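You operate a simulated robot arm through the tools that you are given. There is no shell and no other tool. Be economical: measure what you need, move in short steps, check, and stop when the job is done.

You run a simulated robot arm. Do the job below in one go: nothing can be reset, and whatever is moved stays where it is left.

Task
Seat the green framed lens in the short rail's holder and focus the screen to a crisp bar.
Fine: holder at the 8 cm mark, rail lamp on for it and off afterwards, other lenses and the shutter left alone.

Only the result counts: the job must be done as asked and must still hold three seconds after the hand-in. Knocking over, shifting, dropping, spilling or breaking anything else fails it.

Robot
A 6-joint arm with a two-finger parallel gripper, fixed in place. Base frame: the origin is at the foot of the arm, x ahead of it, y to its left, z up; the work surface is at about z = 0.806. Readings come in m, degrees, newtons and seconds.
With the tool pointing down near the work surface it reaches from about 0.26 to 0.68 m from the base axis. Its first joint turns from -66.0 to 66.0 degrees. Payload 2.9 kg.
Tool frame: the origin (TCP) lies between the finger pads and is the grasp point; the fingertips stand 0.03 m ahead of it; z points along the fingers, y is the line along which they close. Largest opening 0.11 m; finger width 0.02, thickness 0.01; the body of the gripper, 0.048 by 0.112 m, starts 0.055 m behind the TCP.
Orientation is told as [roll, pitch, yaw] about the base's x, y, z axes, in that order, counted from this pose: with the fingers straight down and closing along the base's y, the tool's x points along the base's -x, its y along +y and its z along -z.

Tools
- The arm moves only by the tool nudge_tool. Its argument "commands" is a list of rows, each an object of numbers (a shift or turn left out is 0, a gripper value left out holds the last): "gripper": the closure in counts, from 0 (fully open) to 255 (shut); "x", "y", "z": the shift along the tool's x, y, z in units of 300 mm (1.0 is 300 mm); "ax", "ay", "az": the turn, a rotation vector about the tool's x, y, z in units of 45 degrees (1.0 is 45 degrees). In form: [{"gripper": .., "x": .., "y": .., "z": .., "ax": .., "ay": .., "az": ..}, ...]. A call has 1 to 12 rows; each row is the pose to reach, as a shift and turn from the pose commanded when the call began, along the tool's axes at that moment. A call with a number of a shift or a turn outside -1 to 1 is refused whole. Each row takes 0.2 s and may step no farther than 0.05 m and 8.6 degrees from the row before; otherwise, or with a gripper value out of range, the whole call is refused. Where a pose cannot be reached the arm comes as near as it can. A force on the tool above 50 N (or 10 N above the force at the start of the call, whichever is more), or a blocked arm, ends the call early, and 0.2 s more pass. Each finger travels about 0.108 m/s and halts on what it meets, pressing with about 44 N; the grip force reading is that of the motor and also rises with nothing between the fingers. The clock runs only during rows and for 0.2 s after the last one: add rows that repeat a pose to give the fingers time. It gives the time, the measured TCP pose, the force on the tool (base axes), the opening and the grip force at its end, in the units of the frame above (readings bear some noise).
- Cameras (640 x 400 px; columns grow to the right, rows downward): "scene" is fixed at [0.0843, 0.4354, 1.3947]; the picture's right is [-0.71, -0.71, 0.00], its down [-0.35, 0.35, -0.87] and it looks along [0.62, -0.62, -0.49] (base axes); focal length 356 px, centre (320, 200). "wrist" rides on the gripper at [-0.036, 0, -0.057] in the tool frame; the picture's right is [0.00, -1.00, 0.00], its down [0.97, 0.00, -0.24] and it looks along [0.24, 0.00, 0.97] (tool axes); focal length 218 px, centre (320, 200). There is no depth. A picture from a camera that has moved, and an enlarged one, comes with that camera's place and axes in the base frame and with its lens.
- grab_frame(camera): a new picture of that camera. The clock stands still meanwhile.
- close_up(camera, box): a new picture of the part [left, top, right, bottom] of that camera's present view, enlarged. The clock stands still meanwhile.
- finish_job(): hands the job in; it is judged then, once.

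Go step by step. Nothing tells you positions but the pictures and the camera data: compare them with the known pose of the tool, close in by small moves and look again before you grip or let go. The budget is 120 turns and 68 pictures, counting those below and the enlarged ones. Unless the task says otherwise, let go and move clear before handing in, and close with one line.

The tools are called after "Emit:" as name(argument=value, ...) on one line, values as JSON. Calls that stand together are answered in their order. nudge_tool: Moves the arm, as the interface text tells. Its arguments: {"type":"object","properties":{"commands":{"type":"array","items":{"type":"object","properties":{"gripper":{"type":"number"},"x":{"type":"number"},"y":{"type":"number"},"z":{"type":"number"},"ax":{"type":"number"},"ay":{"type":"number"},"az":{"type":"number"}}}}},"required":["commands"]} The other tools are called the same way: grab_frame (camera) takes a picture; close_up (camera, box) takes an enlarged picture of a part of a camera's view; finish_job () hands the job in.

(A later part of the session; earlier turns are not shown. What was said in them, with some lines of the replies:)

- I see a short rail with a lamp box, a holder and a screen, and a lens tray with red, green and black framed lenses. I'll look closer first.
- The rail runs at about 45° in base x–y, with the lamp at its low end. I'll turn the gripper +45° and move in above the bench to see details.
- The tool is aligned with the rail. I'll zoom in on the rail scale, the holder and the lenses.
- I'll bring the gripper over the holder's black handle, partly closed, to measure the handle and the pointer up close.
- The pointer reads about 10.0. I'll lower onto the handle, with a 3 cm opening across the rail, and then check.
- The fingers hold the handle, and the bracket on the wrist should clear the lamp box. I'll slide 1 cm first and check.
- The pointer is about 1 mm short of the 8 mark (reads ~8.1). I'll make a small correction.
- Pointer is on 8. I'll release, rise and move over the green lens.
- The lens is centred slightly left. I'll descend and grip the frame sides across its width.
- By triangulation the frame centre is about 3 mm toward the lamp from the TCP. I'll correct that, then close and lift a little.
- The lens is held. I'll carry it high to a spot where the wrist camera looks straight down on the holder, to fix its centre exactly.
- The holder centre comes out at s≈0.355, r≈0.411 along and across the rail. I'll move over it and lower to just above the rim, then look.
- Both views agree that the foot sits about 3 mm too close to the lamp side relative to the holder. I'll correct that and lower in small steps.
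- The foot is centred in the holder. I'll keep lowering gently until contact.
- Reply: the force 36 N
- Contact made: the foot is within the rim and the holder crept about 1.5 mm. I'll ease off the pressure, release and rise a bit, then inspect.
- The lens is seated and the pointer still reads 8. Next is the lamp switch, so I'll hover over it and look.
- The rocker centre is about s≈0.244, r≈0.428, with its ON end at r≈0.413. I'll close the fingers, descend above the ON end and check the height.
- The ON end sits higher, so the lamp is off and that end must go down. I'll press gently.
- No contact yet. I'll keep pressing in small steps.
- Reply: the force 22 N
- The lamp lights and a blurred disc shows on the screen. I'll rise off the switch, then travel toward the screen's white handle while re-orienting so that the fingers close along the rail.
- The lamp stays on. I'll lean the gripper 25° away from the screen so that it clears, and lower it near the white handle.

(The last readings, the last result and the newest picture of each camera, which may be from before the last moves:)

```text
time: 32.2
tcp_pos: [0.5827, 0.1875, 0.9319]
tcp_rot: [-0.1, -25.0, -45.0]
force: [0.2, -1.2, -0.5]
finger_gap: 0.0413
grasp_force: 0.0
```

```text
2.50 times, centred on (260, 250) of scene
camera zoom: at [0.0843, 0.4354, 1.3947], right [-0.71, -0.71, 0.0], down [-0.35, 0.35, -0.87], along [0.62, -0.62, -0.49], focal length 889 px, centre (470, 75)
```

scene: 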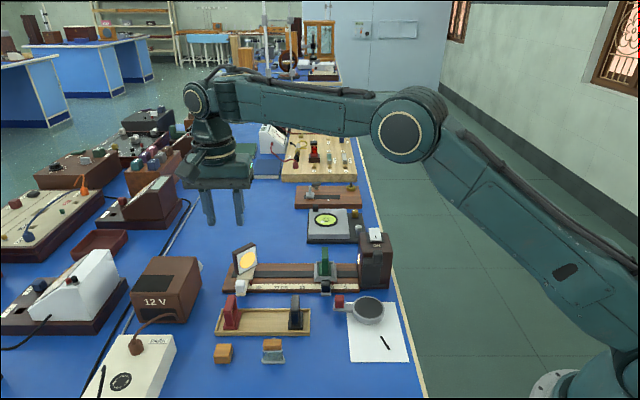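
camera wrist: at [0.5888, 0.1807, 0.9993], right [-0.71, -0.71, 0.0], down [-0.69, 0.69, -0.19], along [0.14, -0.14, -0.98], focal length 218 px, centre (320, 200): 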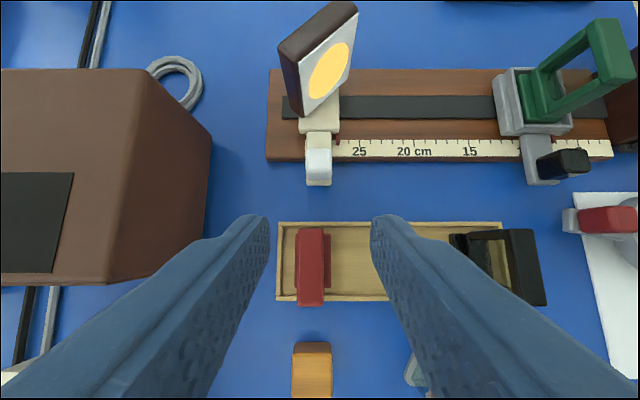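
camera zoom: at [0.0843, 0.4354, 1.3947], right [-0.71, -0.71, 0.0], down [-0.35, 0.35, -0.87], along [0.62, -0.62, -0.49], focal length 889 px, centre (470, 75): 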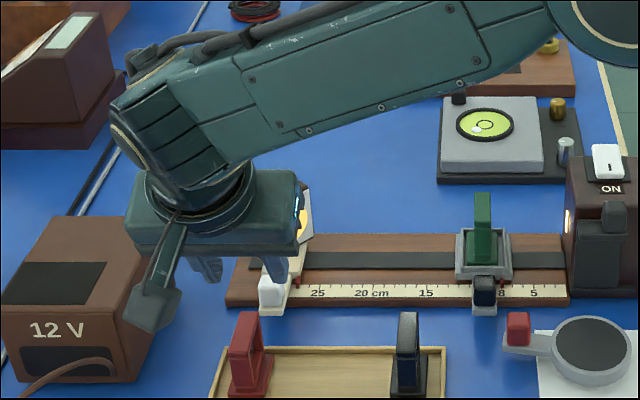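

From this lean the wrist camera sees the screen face, so I can watch the focus while moving. I'll approach the handle now.

Emit:
nudge_tool(commands=[{"gripper": 172, "x": -0.02, "z": 0.09}, {"x": -0.04, "z": 0.18}, {"x": -0.055, "z": 0.25}, {"x": -0.065, "z": 0.295}, {"x": -0.065, "z": 0.295}])

Emit:
grab_frame(camera="wrist")

```text
time: 33.4
tcp_pos: [0.6219, 0.1475, 0.8601]
tcp_rot: [0.0, -25.0, -45.0]
force: [0.2, -0.7, 0.3]
finger_gap: 0.0357
grasp_force: 0.0
```

```text
22 pictures are left
camera wrist: at [0.628, 0.1422, 0.9272], right [-0.71, -0.71, 0.0], down [-0.69, 0.69, -0.19], along [0.14, -0.14, -0.98], focal length 218 px, centre (320, 200)
```

wrist: 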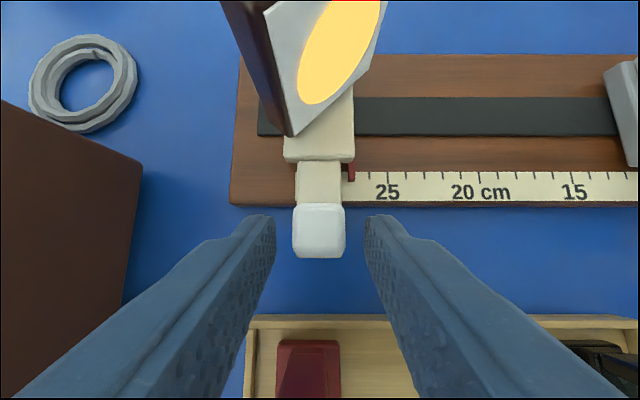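

The handle lies between the fingers and the screen is in view. I'll close.

Emit:
nudge_tool(commands=[{"gripper": 255}, {"gripper": 255}, {"gripper": 255}, {"gripper": 255}])

Emit:
grab_frame(camera="wrist")

```text
time: 34.4
tcp_pos: [0.6228, 0.1478, 0.8586]
tcp_rot: [0.0, -25.0, -45.0]
force: [2.8, -1.1, -2.3]
finger_gap: 0.0198
grasp_force: 45.4
```

```text
21 pictures are left
camera wrist: at [0.6279, 0.1423, 0.9272], right [-0.71, -0.71, 0.0], down [-0.69, 0.69, -0.19], along [0.14, -0.14, -0.98], focal length 218 px, centre (320, 200)
```

wrist: 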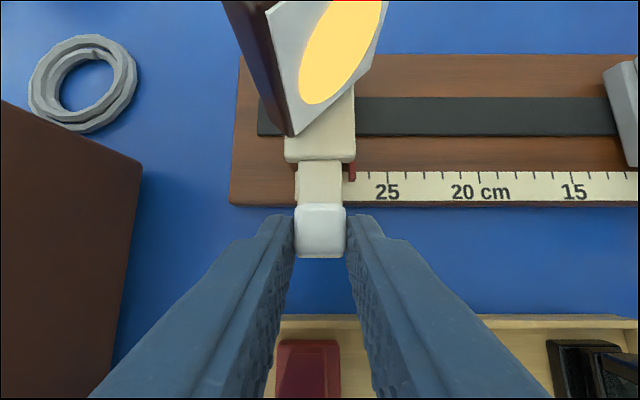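

Gripped. I'll slide the screen 3 cm toward the lens and compare the blur.

Emit:
nudge_tool(commands=[{"y": -0.02}, {"y": -0.045}, {"y": -0.07}, {"y": -0.1}, {"y": -0.1}])

Emit:
close_up(camera="wrist", box=[220, 0, 500, 220])

```text
time: 35.6
tcp_pos: [0.6013, 0.1257, 0.8604]
tcp_rot: [0.0, -25.1, -45.1]
force: [5.4, -6.3, 2.7]
finger_gap: 0.0198
grasp_force: 45.0
```

```text
1.82 times, centred on (360, 110) of wrist
camera zoom: at [0.606, 0.1205, 0.9272], right [-0.71, -0.71, 0.0], down [-0.69, 0.69, -0.19], along [0.14, -0.14, -0.98], focal length 397 px, centre (247, 364)
```

zoom: 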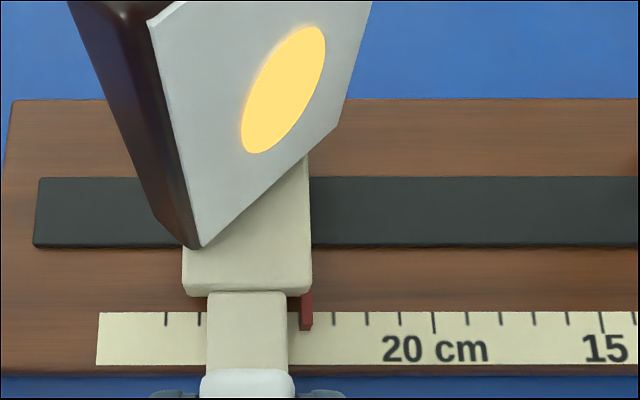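

The disc shrinks quickly, and extrapolation puts focus near the 19.5–20 cm mark. I'll move 3 cm further.

Emit:
nudge_tool(commands=[{"y": -0.025}, {"y": -0.05}, {"y": -0.075}, {"y": -0.1}, {"y": -0.1}])

Emit:
close_up(camera="wrist", box=[220, 0, 500, 220])

```text
time: 36.8
tcp_pos: [0.5797, 0.1049, 0.8599]
tcp_rot: [0.1, -25.1, -44.9]
force: [5.0, -5.5, 8.7]
finger_gap: 0.0199
grasp_force: 45.2
```

```text
1.82 times, centred on (360, 110) of wrist
camera zoom: at [0.5854, 0.0999, 0.9272], right [-0.71, -0.71, 0.0], down [-0.69, 0.69, -0.19], along [0.14, -0.14, -0.98], focal length 397 px, centre (247, 364)
```

zoom: 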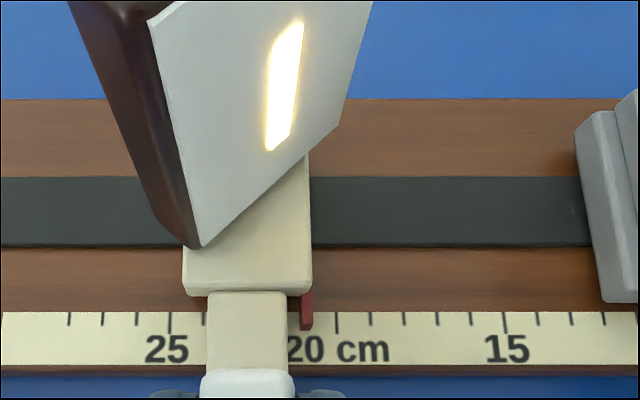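

It is nearly a bar at 20.9. I'll step 5 mm more.

Emit:
nudge_tool(commands=[{"y": -0.009}, {"y": -0.0167}, {"y": -0.0167}])

Emit:
close_up(camera="wrist", box=[270, 0, 410, 110])

```text
time: 37.6
tcp_pos: [0.5765, 0.1022, 0.8599]
tcp_rot: [0.1, -25.0, -45.0]
force: [2.6, 0.2, 12.4]
finger_gap: 0.02
grasp_force: 45.0
```

```text
3.64 times, centred on (340, 55) of wrist
camera zoom: at [0.5819, 0.0965, 0.9272], right [-0.71, -0.71, 0.0], down [-0.69, 0.69, -0.19], along [0.14, -0.14, -0.98], focal length 794 px, centre (247, 727)
```

zoom: 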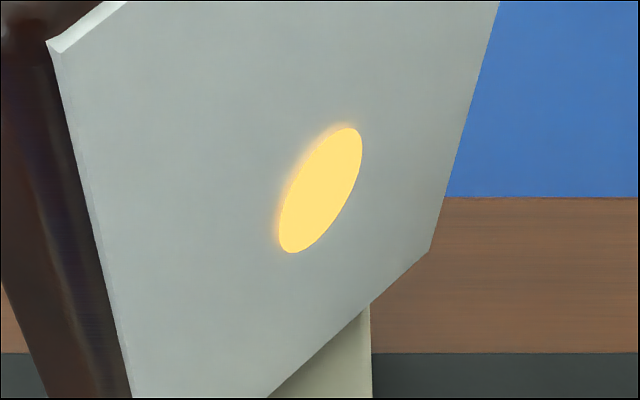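

Past focus: it has become a disc again at ~20.45. I'll step back to ~21.2 to find the middle of the crisp range.

Emit:
nudge_tool(commands=[{"y": 0.01}, {"y": 0.0233}, {"y": 0.0233}])

Emit:
close_up(camera="wrist", box=[270, 0, 410, 200])

```text
time: 38.4
tcp_pos: [0.5814, 0.1071, 0.8605]
tcp_rot: [-0.1, -25.1, -45.1]
force: [3.6, -6.3, 17.3]
finger_gap: 0.0196
grasp_force: 45.0
```

```text
2.00 times, centred on (340, 100) of wrist
camera zoom: at [0.5866, 0.1012, 0.9271], right [-0.71, -0.71, 0.0], down [-0.69, 0.69, -0.19], along [0.14, -0.14, -0.98], focal length 436 px, centre (280, 400)
```

zoom: 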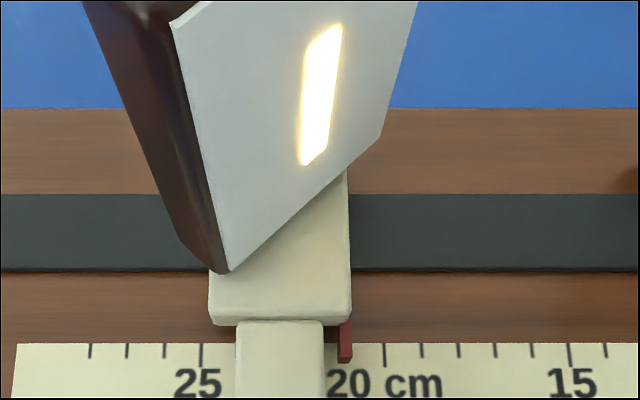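

Emit:
close_up(camera="wrist", box=[315, 5, 350, 90])

Emit:
nudge_tool(commands=[{"y": 0.005}, {"y": 0.01}, {"y": 0.01}])

Emit:
close_up(camera="wrist", box=[315, 5, 350, 90])

```text
4.71 times, centred on (332, 48) of wrist
camera zoom: at [0.5866, 0.1012, 0.9271], right [-0.71, -0.71, 0.0], down [-0.69, 0.69, -0.19], along [0.14, -0.14, -0.98], focal length 1027 px, centre (261, 918)
```

zoom: 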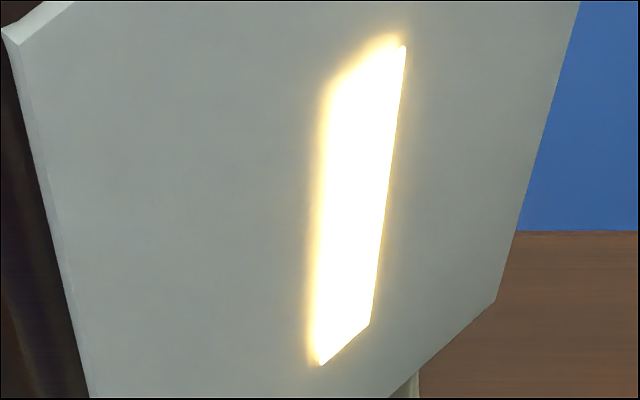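

```text
time: 39.2
tcp_pos: [0.5826, 0.1096, 0.8596]
tcp_rot: [0.1, -25.1, -45.0]
force: [1.3, -2.8, 20.0]
finger_gap: 0.0198
grasp_force: 45.5
```

```text
4.71 times, centred on (332, 48) of wrist
camera zoom: at [0.589, 0.1036, 0.9271], right [-0.71, -0.71, 0.0], down [-0.69, 0.69, -0.19], along [0.14, -0.14, -0.98], focal length 1027 px, centre (261, 918)
```

zoom: 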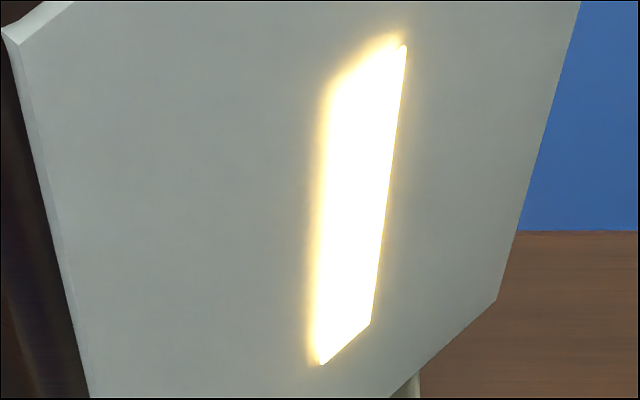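

The bar looks identical over this span, so I'll find the far edge of the crisp range and centre on it.

Emit:
nudge_tool(commands=[{"y": 0.007}, {"y": 0.0133}, {"y": 0.0133}])

Emit:
close_up(camera="wrist", box=[270, 0, 410, 200])

```text
time: 40.0
tcp_pos: [0.5863, 0.112, 0.8595]
tcp_rot: [0.0, -25.1, -44.9]
force: [0.2, -1.3, 15.9]
finger_gap: 0.0198
grasp_force: 44.4
```

```text
2.00 times, centred on (340, 100) of wrist
camera zoom: at [0.5915, 0.106, 0.9271], right [-0.71, -0.71, 0.0], down [-0.69, 0.69, -0.19], along [0.14, -0.14, -0.98], focal length 436 px, centre (280, 400)
```

zoom: 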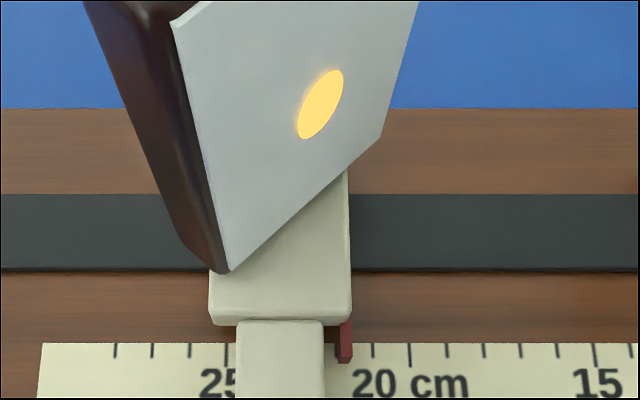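

Equal discs at ~20.4 and ~21.8 put the sharpest point midway, so I'll return 7 mm.

Emit:
nudge_tool(commands=[{"y": -0.012}, {"y": -0.0227}, {"y": -0.0227}])

Emit:
close_up(camera="wrist", box=[270, 0, 410, 200])

```text
time: 40.8
tcp_pos: [0.5797, 0.1066, 0.8599]
tcp_rot: [-0.1, -25.0, -44.9]
force: [-0.6, 1.7, 10.2]
finger_gap: 0.0199
grasp_force: 45.0
```

```text
2.00 times, centred on (340, 100) of wrist
camera zoom: at [0.5867, 0.1011, 0.9271], right [-0.71, -0.71, 0.0], down [-0.69, 0.69, -0.19], along [0.14, -0.14, -0.98], focal length 436 px, centre (280, 400)
```

zoom: 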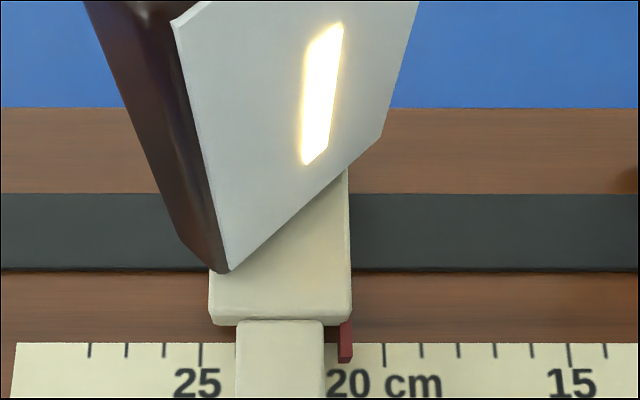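

Crisp at ~21.05. I'll release and back away the same way I came, then check that it holds.

Emit:
nudge_tool(commands=[{"gripper": 210}, {"gripper": 172}, {"gripper": 172}, {"x": 0.01, "z": -0.06}, {"x": 0.03, "z": -0.15}, {"x": 0.05, "z": -0.25}, {"x": 0.065, "z": -0.38}, {"x": 0.065, "z": -0.5}, {"x": 0.065, "z": -0.5}])

Emit:
close_up(camera="wrist", box=[240, 20, 640, 220])

```text
time: 42.8
tcp_pos: [0.524, 0.1651, 0.9856]
tcp_rot: [-0.2, -25.0, -45.0]
force: [0.6, -0.5, -0.5]
finger_gap: 0.0356
grasp_force: 0.0
```

```text
1.60 times, centred on (440, 120) of wrist
camera zoom: at [0.5294, 0.1587, 1.054], right [-0.71, -0.71, 0.0], down [-0.69, 0.69, -0.19], along [0.14, -0.14, -0.98], focal length 349 px, centre (128, 328)
```

zoom: 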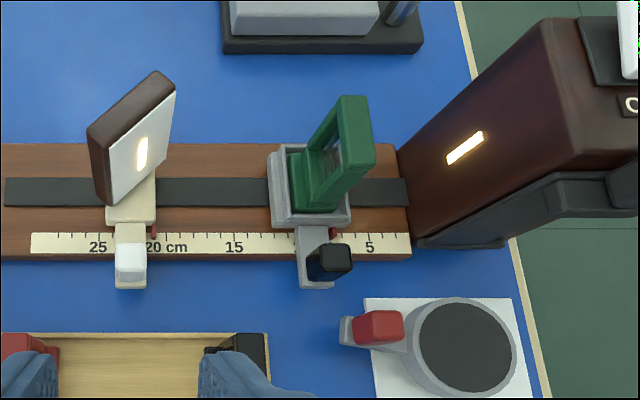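

Focus holds. Next I'll level the tool and rise, then go to the switch's OFF end.

Emit:
nudge_tool(commands=[{"x": -0.034, "z": -0.072, "ay": 0.139}, {"x": -0.067, "z": -0.144, "ay": 0.278}, {"x": -0.1, "z": -0.215, "ay": 0.417, "gripper": 255}, {"x": -0.134, "z": -0.287, "ay": 0.556}, {"x": -0.134, "z": -0.287, "ay": 0.556}])

Emit:
close_up(camera="scene", box=[220, 220, 400, 320])

```text
time: 44.0
tcp_pos: [0.5236, 0.163, 1.0827]
tcp_rot: [-0.1, 0.2, -45.1]
force: [-0.1, -0.4, 0.3]
finger_gap: 0.0
grasp_force: 37.4
```

```text
3.56 times, centred on (310, 270) of scene
camera zoom: at [0.0843, 0.4354, 1.3947], right [-0.71, -0.71, 0.0], down [-0.35, 0.35, -0.87], along [0.62, -0.62, -0.49], focal length 1265 px, centre (356, -49)
```

zoom: 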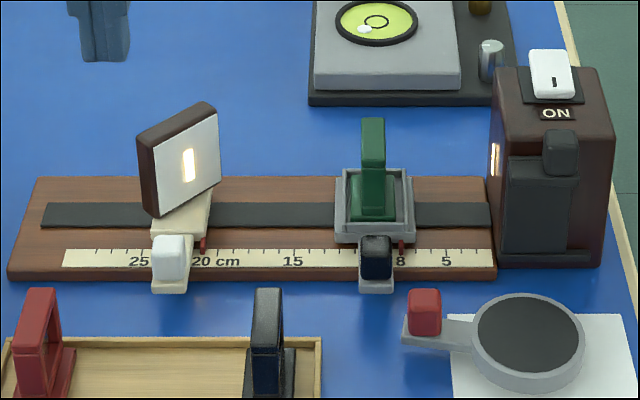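

Emit:
nudge_tool(commands=[{"x": -0.089, "y": -0.115}, {"x": -0.177, "y": -0.23}, {"x": -0.266, "y": -0.345}, {"x": -0.354, "y": -0.46}, {"x": -0.443, "y": -0.575}, {"x": -0.531, "y": -0.69}, {"x": -0.62, "y": -0.805}, {"x": -0.62, "y": -0.805, "z": 0.12}, {"x": -0.62, "y": -0.805, "z": 0.24}, {"x": -0.62, "y": -0.805, "z": 0.36}, {"x": -0.62, "y": -0.805, "z": 0.36}])

Emit:
close_up(camera="scene", box=[340, 200, 410, 260])

```text
time: 46.4
tcp_pos: [0.4859, -0.1396, 0.9725]
tcp_rot: [0.0, 0.0, -45.0]
force: [-0.1, -0.3, 0.2]
finger_gap: 0.0
grasp_force: 37.4
```

```text
6.67 times, centred on (375, 230) of scene
camera zoom: at [0.0843, 0.4354, 1.3947], right [-0.71, -0.71, 0.0], down [-0.35, 0.35, -0.87], along [0.62, -0.62, -0.49], focal length 2371 px, centre (-47, 0)
```

zoom: 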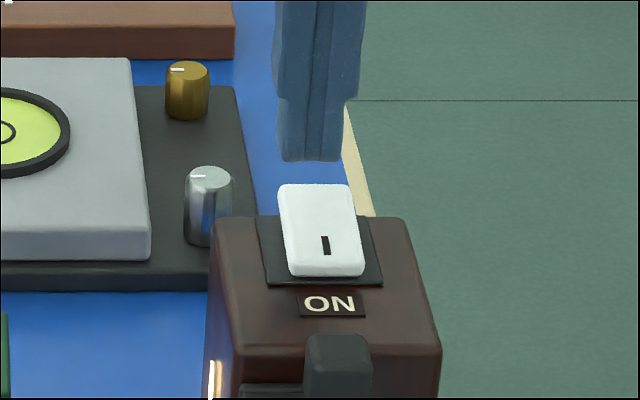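

The tip is slightly past the far edge of the rocker. I'll shift 7 mm back and press gently.

Emit:
nudge_tool(commands=[{"x": 0.023}, {"x": 0.023, "z": 0.015}, {"x": 0.023, "z": 0.03}, {"x": 0.023, "z": 0.037}, {"x": 0.023, "z": 0.044}, {"x": 0.023, "z": 0.051}, {"x": 0.023, "z": 0.058}])

Emit:
close_up(camera="scene", box=[220, 200, 420, 320])

```text
time: 48.0
tcp_pos: [0.4806, -0.1341, 0.9569]
tcp_rot: [0.0, 0.0, -45.0]
force: [0.0, 0.5, -0.3]
finger_gap: 0.0
grasp_force: 37.6
```

```text
3.20 times, centred on (320, 260) of scene
camera zoom: at [0.0843, 0.4354, 1.3947], right [-0.71, -0.71, 0.0], down [-0.35, 0.35, -0.87], along [0.62, -0.62, -0.49], focal length 1138 px, centre (320, 8)
```

zoom: 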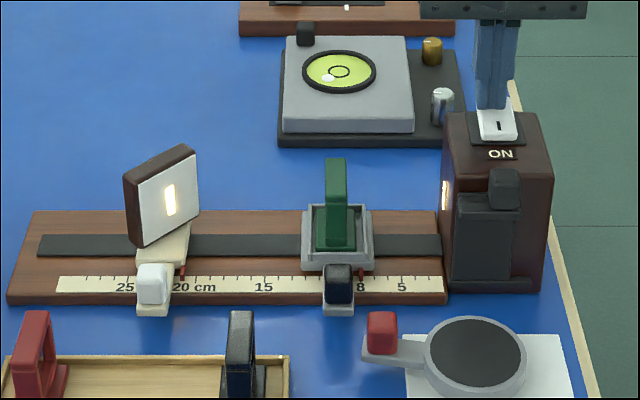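

Still on and no contact yet. I'll press a little deeper.

Emit:
nudge_tool(commands=[{"z": 0.007}, {"z": 0.014}, {"z": 0.02}, {"z": 0.026}])

Emit:
close_up(camera="scene", box=[220, 200, 420, 320])

```text
time: 49.2
tcp_pos: [0.4804, -0.1333, 0.9546]
tcp_rot: [0.1, -0.2, -45.1]
force: [-3.7, 0.4, 5.3]
finger_gap: 0.0
grasp_force: 37.0
stopped in row 4: the force on the tool passed its limit (the readings are from after the stop); the commanded pose is now the measured one
```

```text
3.20 times, centred on (320, 260) of scene
camera zoom: at [0.0841, 0.4355, 1.3947], right [-0.71, -0.71, 0.0], down [-0.35, 0.35, -0.87], along [0.62, -0.62, -0.49], focal length 1138 px, centre (320, 8)
```

zoom: 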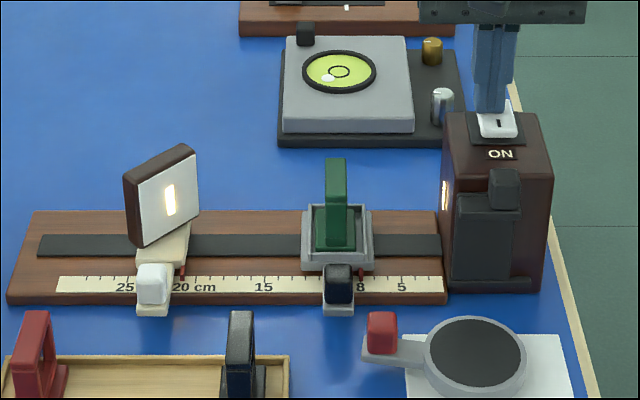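

I was pressing too near the pivot. I'll lift, move 6 mm outward and press again.

Emit:
nudge_tool(commands=[{"z": -0.03}, {"x": -0.023, "z": -0.03}, {"x": -0.023, "z": -0.01}, {"x": -0.023, "z": 0.0}, {"x": -0.023, "z": 0.008}, {"x": -0.023, "z": 0.014}])

Emit:
close_up(camera="scene", box=[220, 200, 420, 320])

```text
time: 50.7
tcp_pos: [0.4868, -0.1391, 0.9538]
tcp_rot: [0.3, -0.6, -45.0]
force: [-1.0, -0.1, 4.3]
finger_gap: 0.0001
grasp_force: 37.7
stopped in row 6: the force on the tool passed its limit (the readings are from after the stop); the commanded pose is now the measured one
```

```text
3.20 times, centred on (320, 260) of scene
camera zoom: at [0.0842, 0.4354, 1.3947], right [-0.71, -0.71, 0.0], down [-0.35, 0.35, -0.87], along [0.62, -0.62, -0.49], focal length 1138 px, centre (320, 8)
```

zoom: 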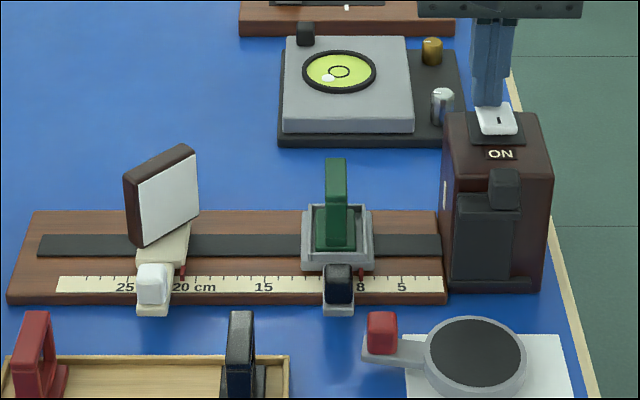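

The lamp is off. I'll rise straight up and do a final check.

Emit:
nudge_tool(commands=[{"z": -0.05}, {"z": -0.15}, {"z": -0.28}, {"z": -0.4}, {"z": -0.4}])

Emit:
close_up(camera="scene", box=[210, 220, 410, 350])

Emit:
close_up(camera="scene", box=[320, 260, 380, 300])

```text
time: 51.9
tcp_pos: [0.4839, -0.1404, 1.0714]
tcp_rot: [0.3, -0.5, -45.0]
force: [0.8, -0.6, 0.4]
finger_gap: 0.0
grasp_force: 37.6
```

```text
3.08 times, centred on (310, 285) of scene
camera zoom: at [0.0843, 0.4354, 1.3947], right [-0.71, -0.71, 0.0], down [-0.35, 0.35, -0.87], along [0.62, -0.62, -0.49], focal length 1094 px, centre (351, -62)
```

zoom: 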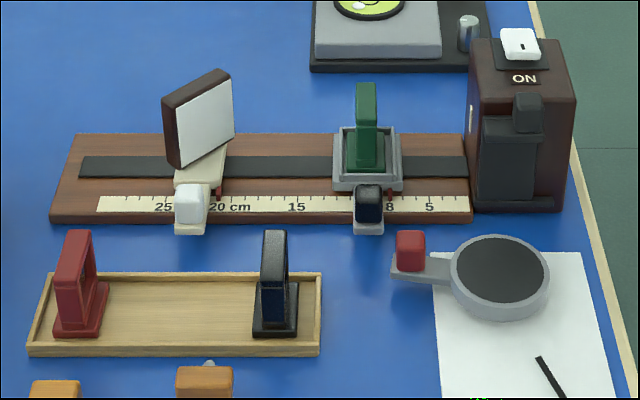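

```text
10.00 times, centred on (350, 280) of scene
camera zoom: at [0.0843, 0.4354, 1.3947], right [-0.71, -0.71, 0.0], down [-0.35, 0.35, -0.87], along [0.62, -0.62, -0.49], focal length 3557 px, centre (20, -600)
```

zoom: 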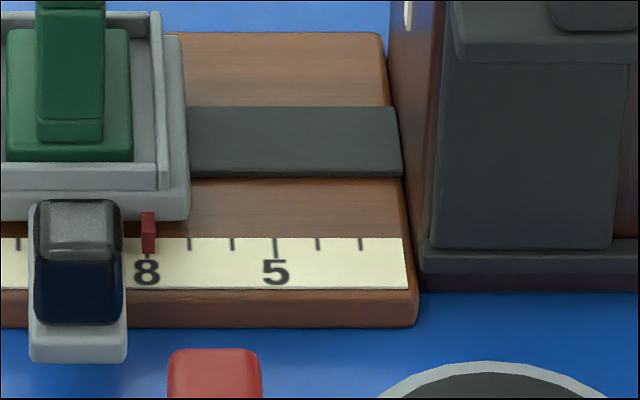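

The holder pointer reads 8, the lens is seated, the screen is at the sharp position and the lamp is off. The arm is clear, so I'm handing in.

Emit:
finish_job()

```text
The job is handed in.
```

The green lens is seated in the holder at the 8 cm mark, the screen is set at about 21 cm where the bar is crisp, the lamp is off again, and the other lenses and the shutter were left alone.
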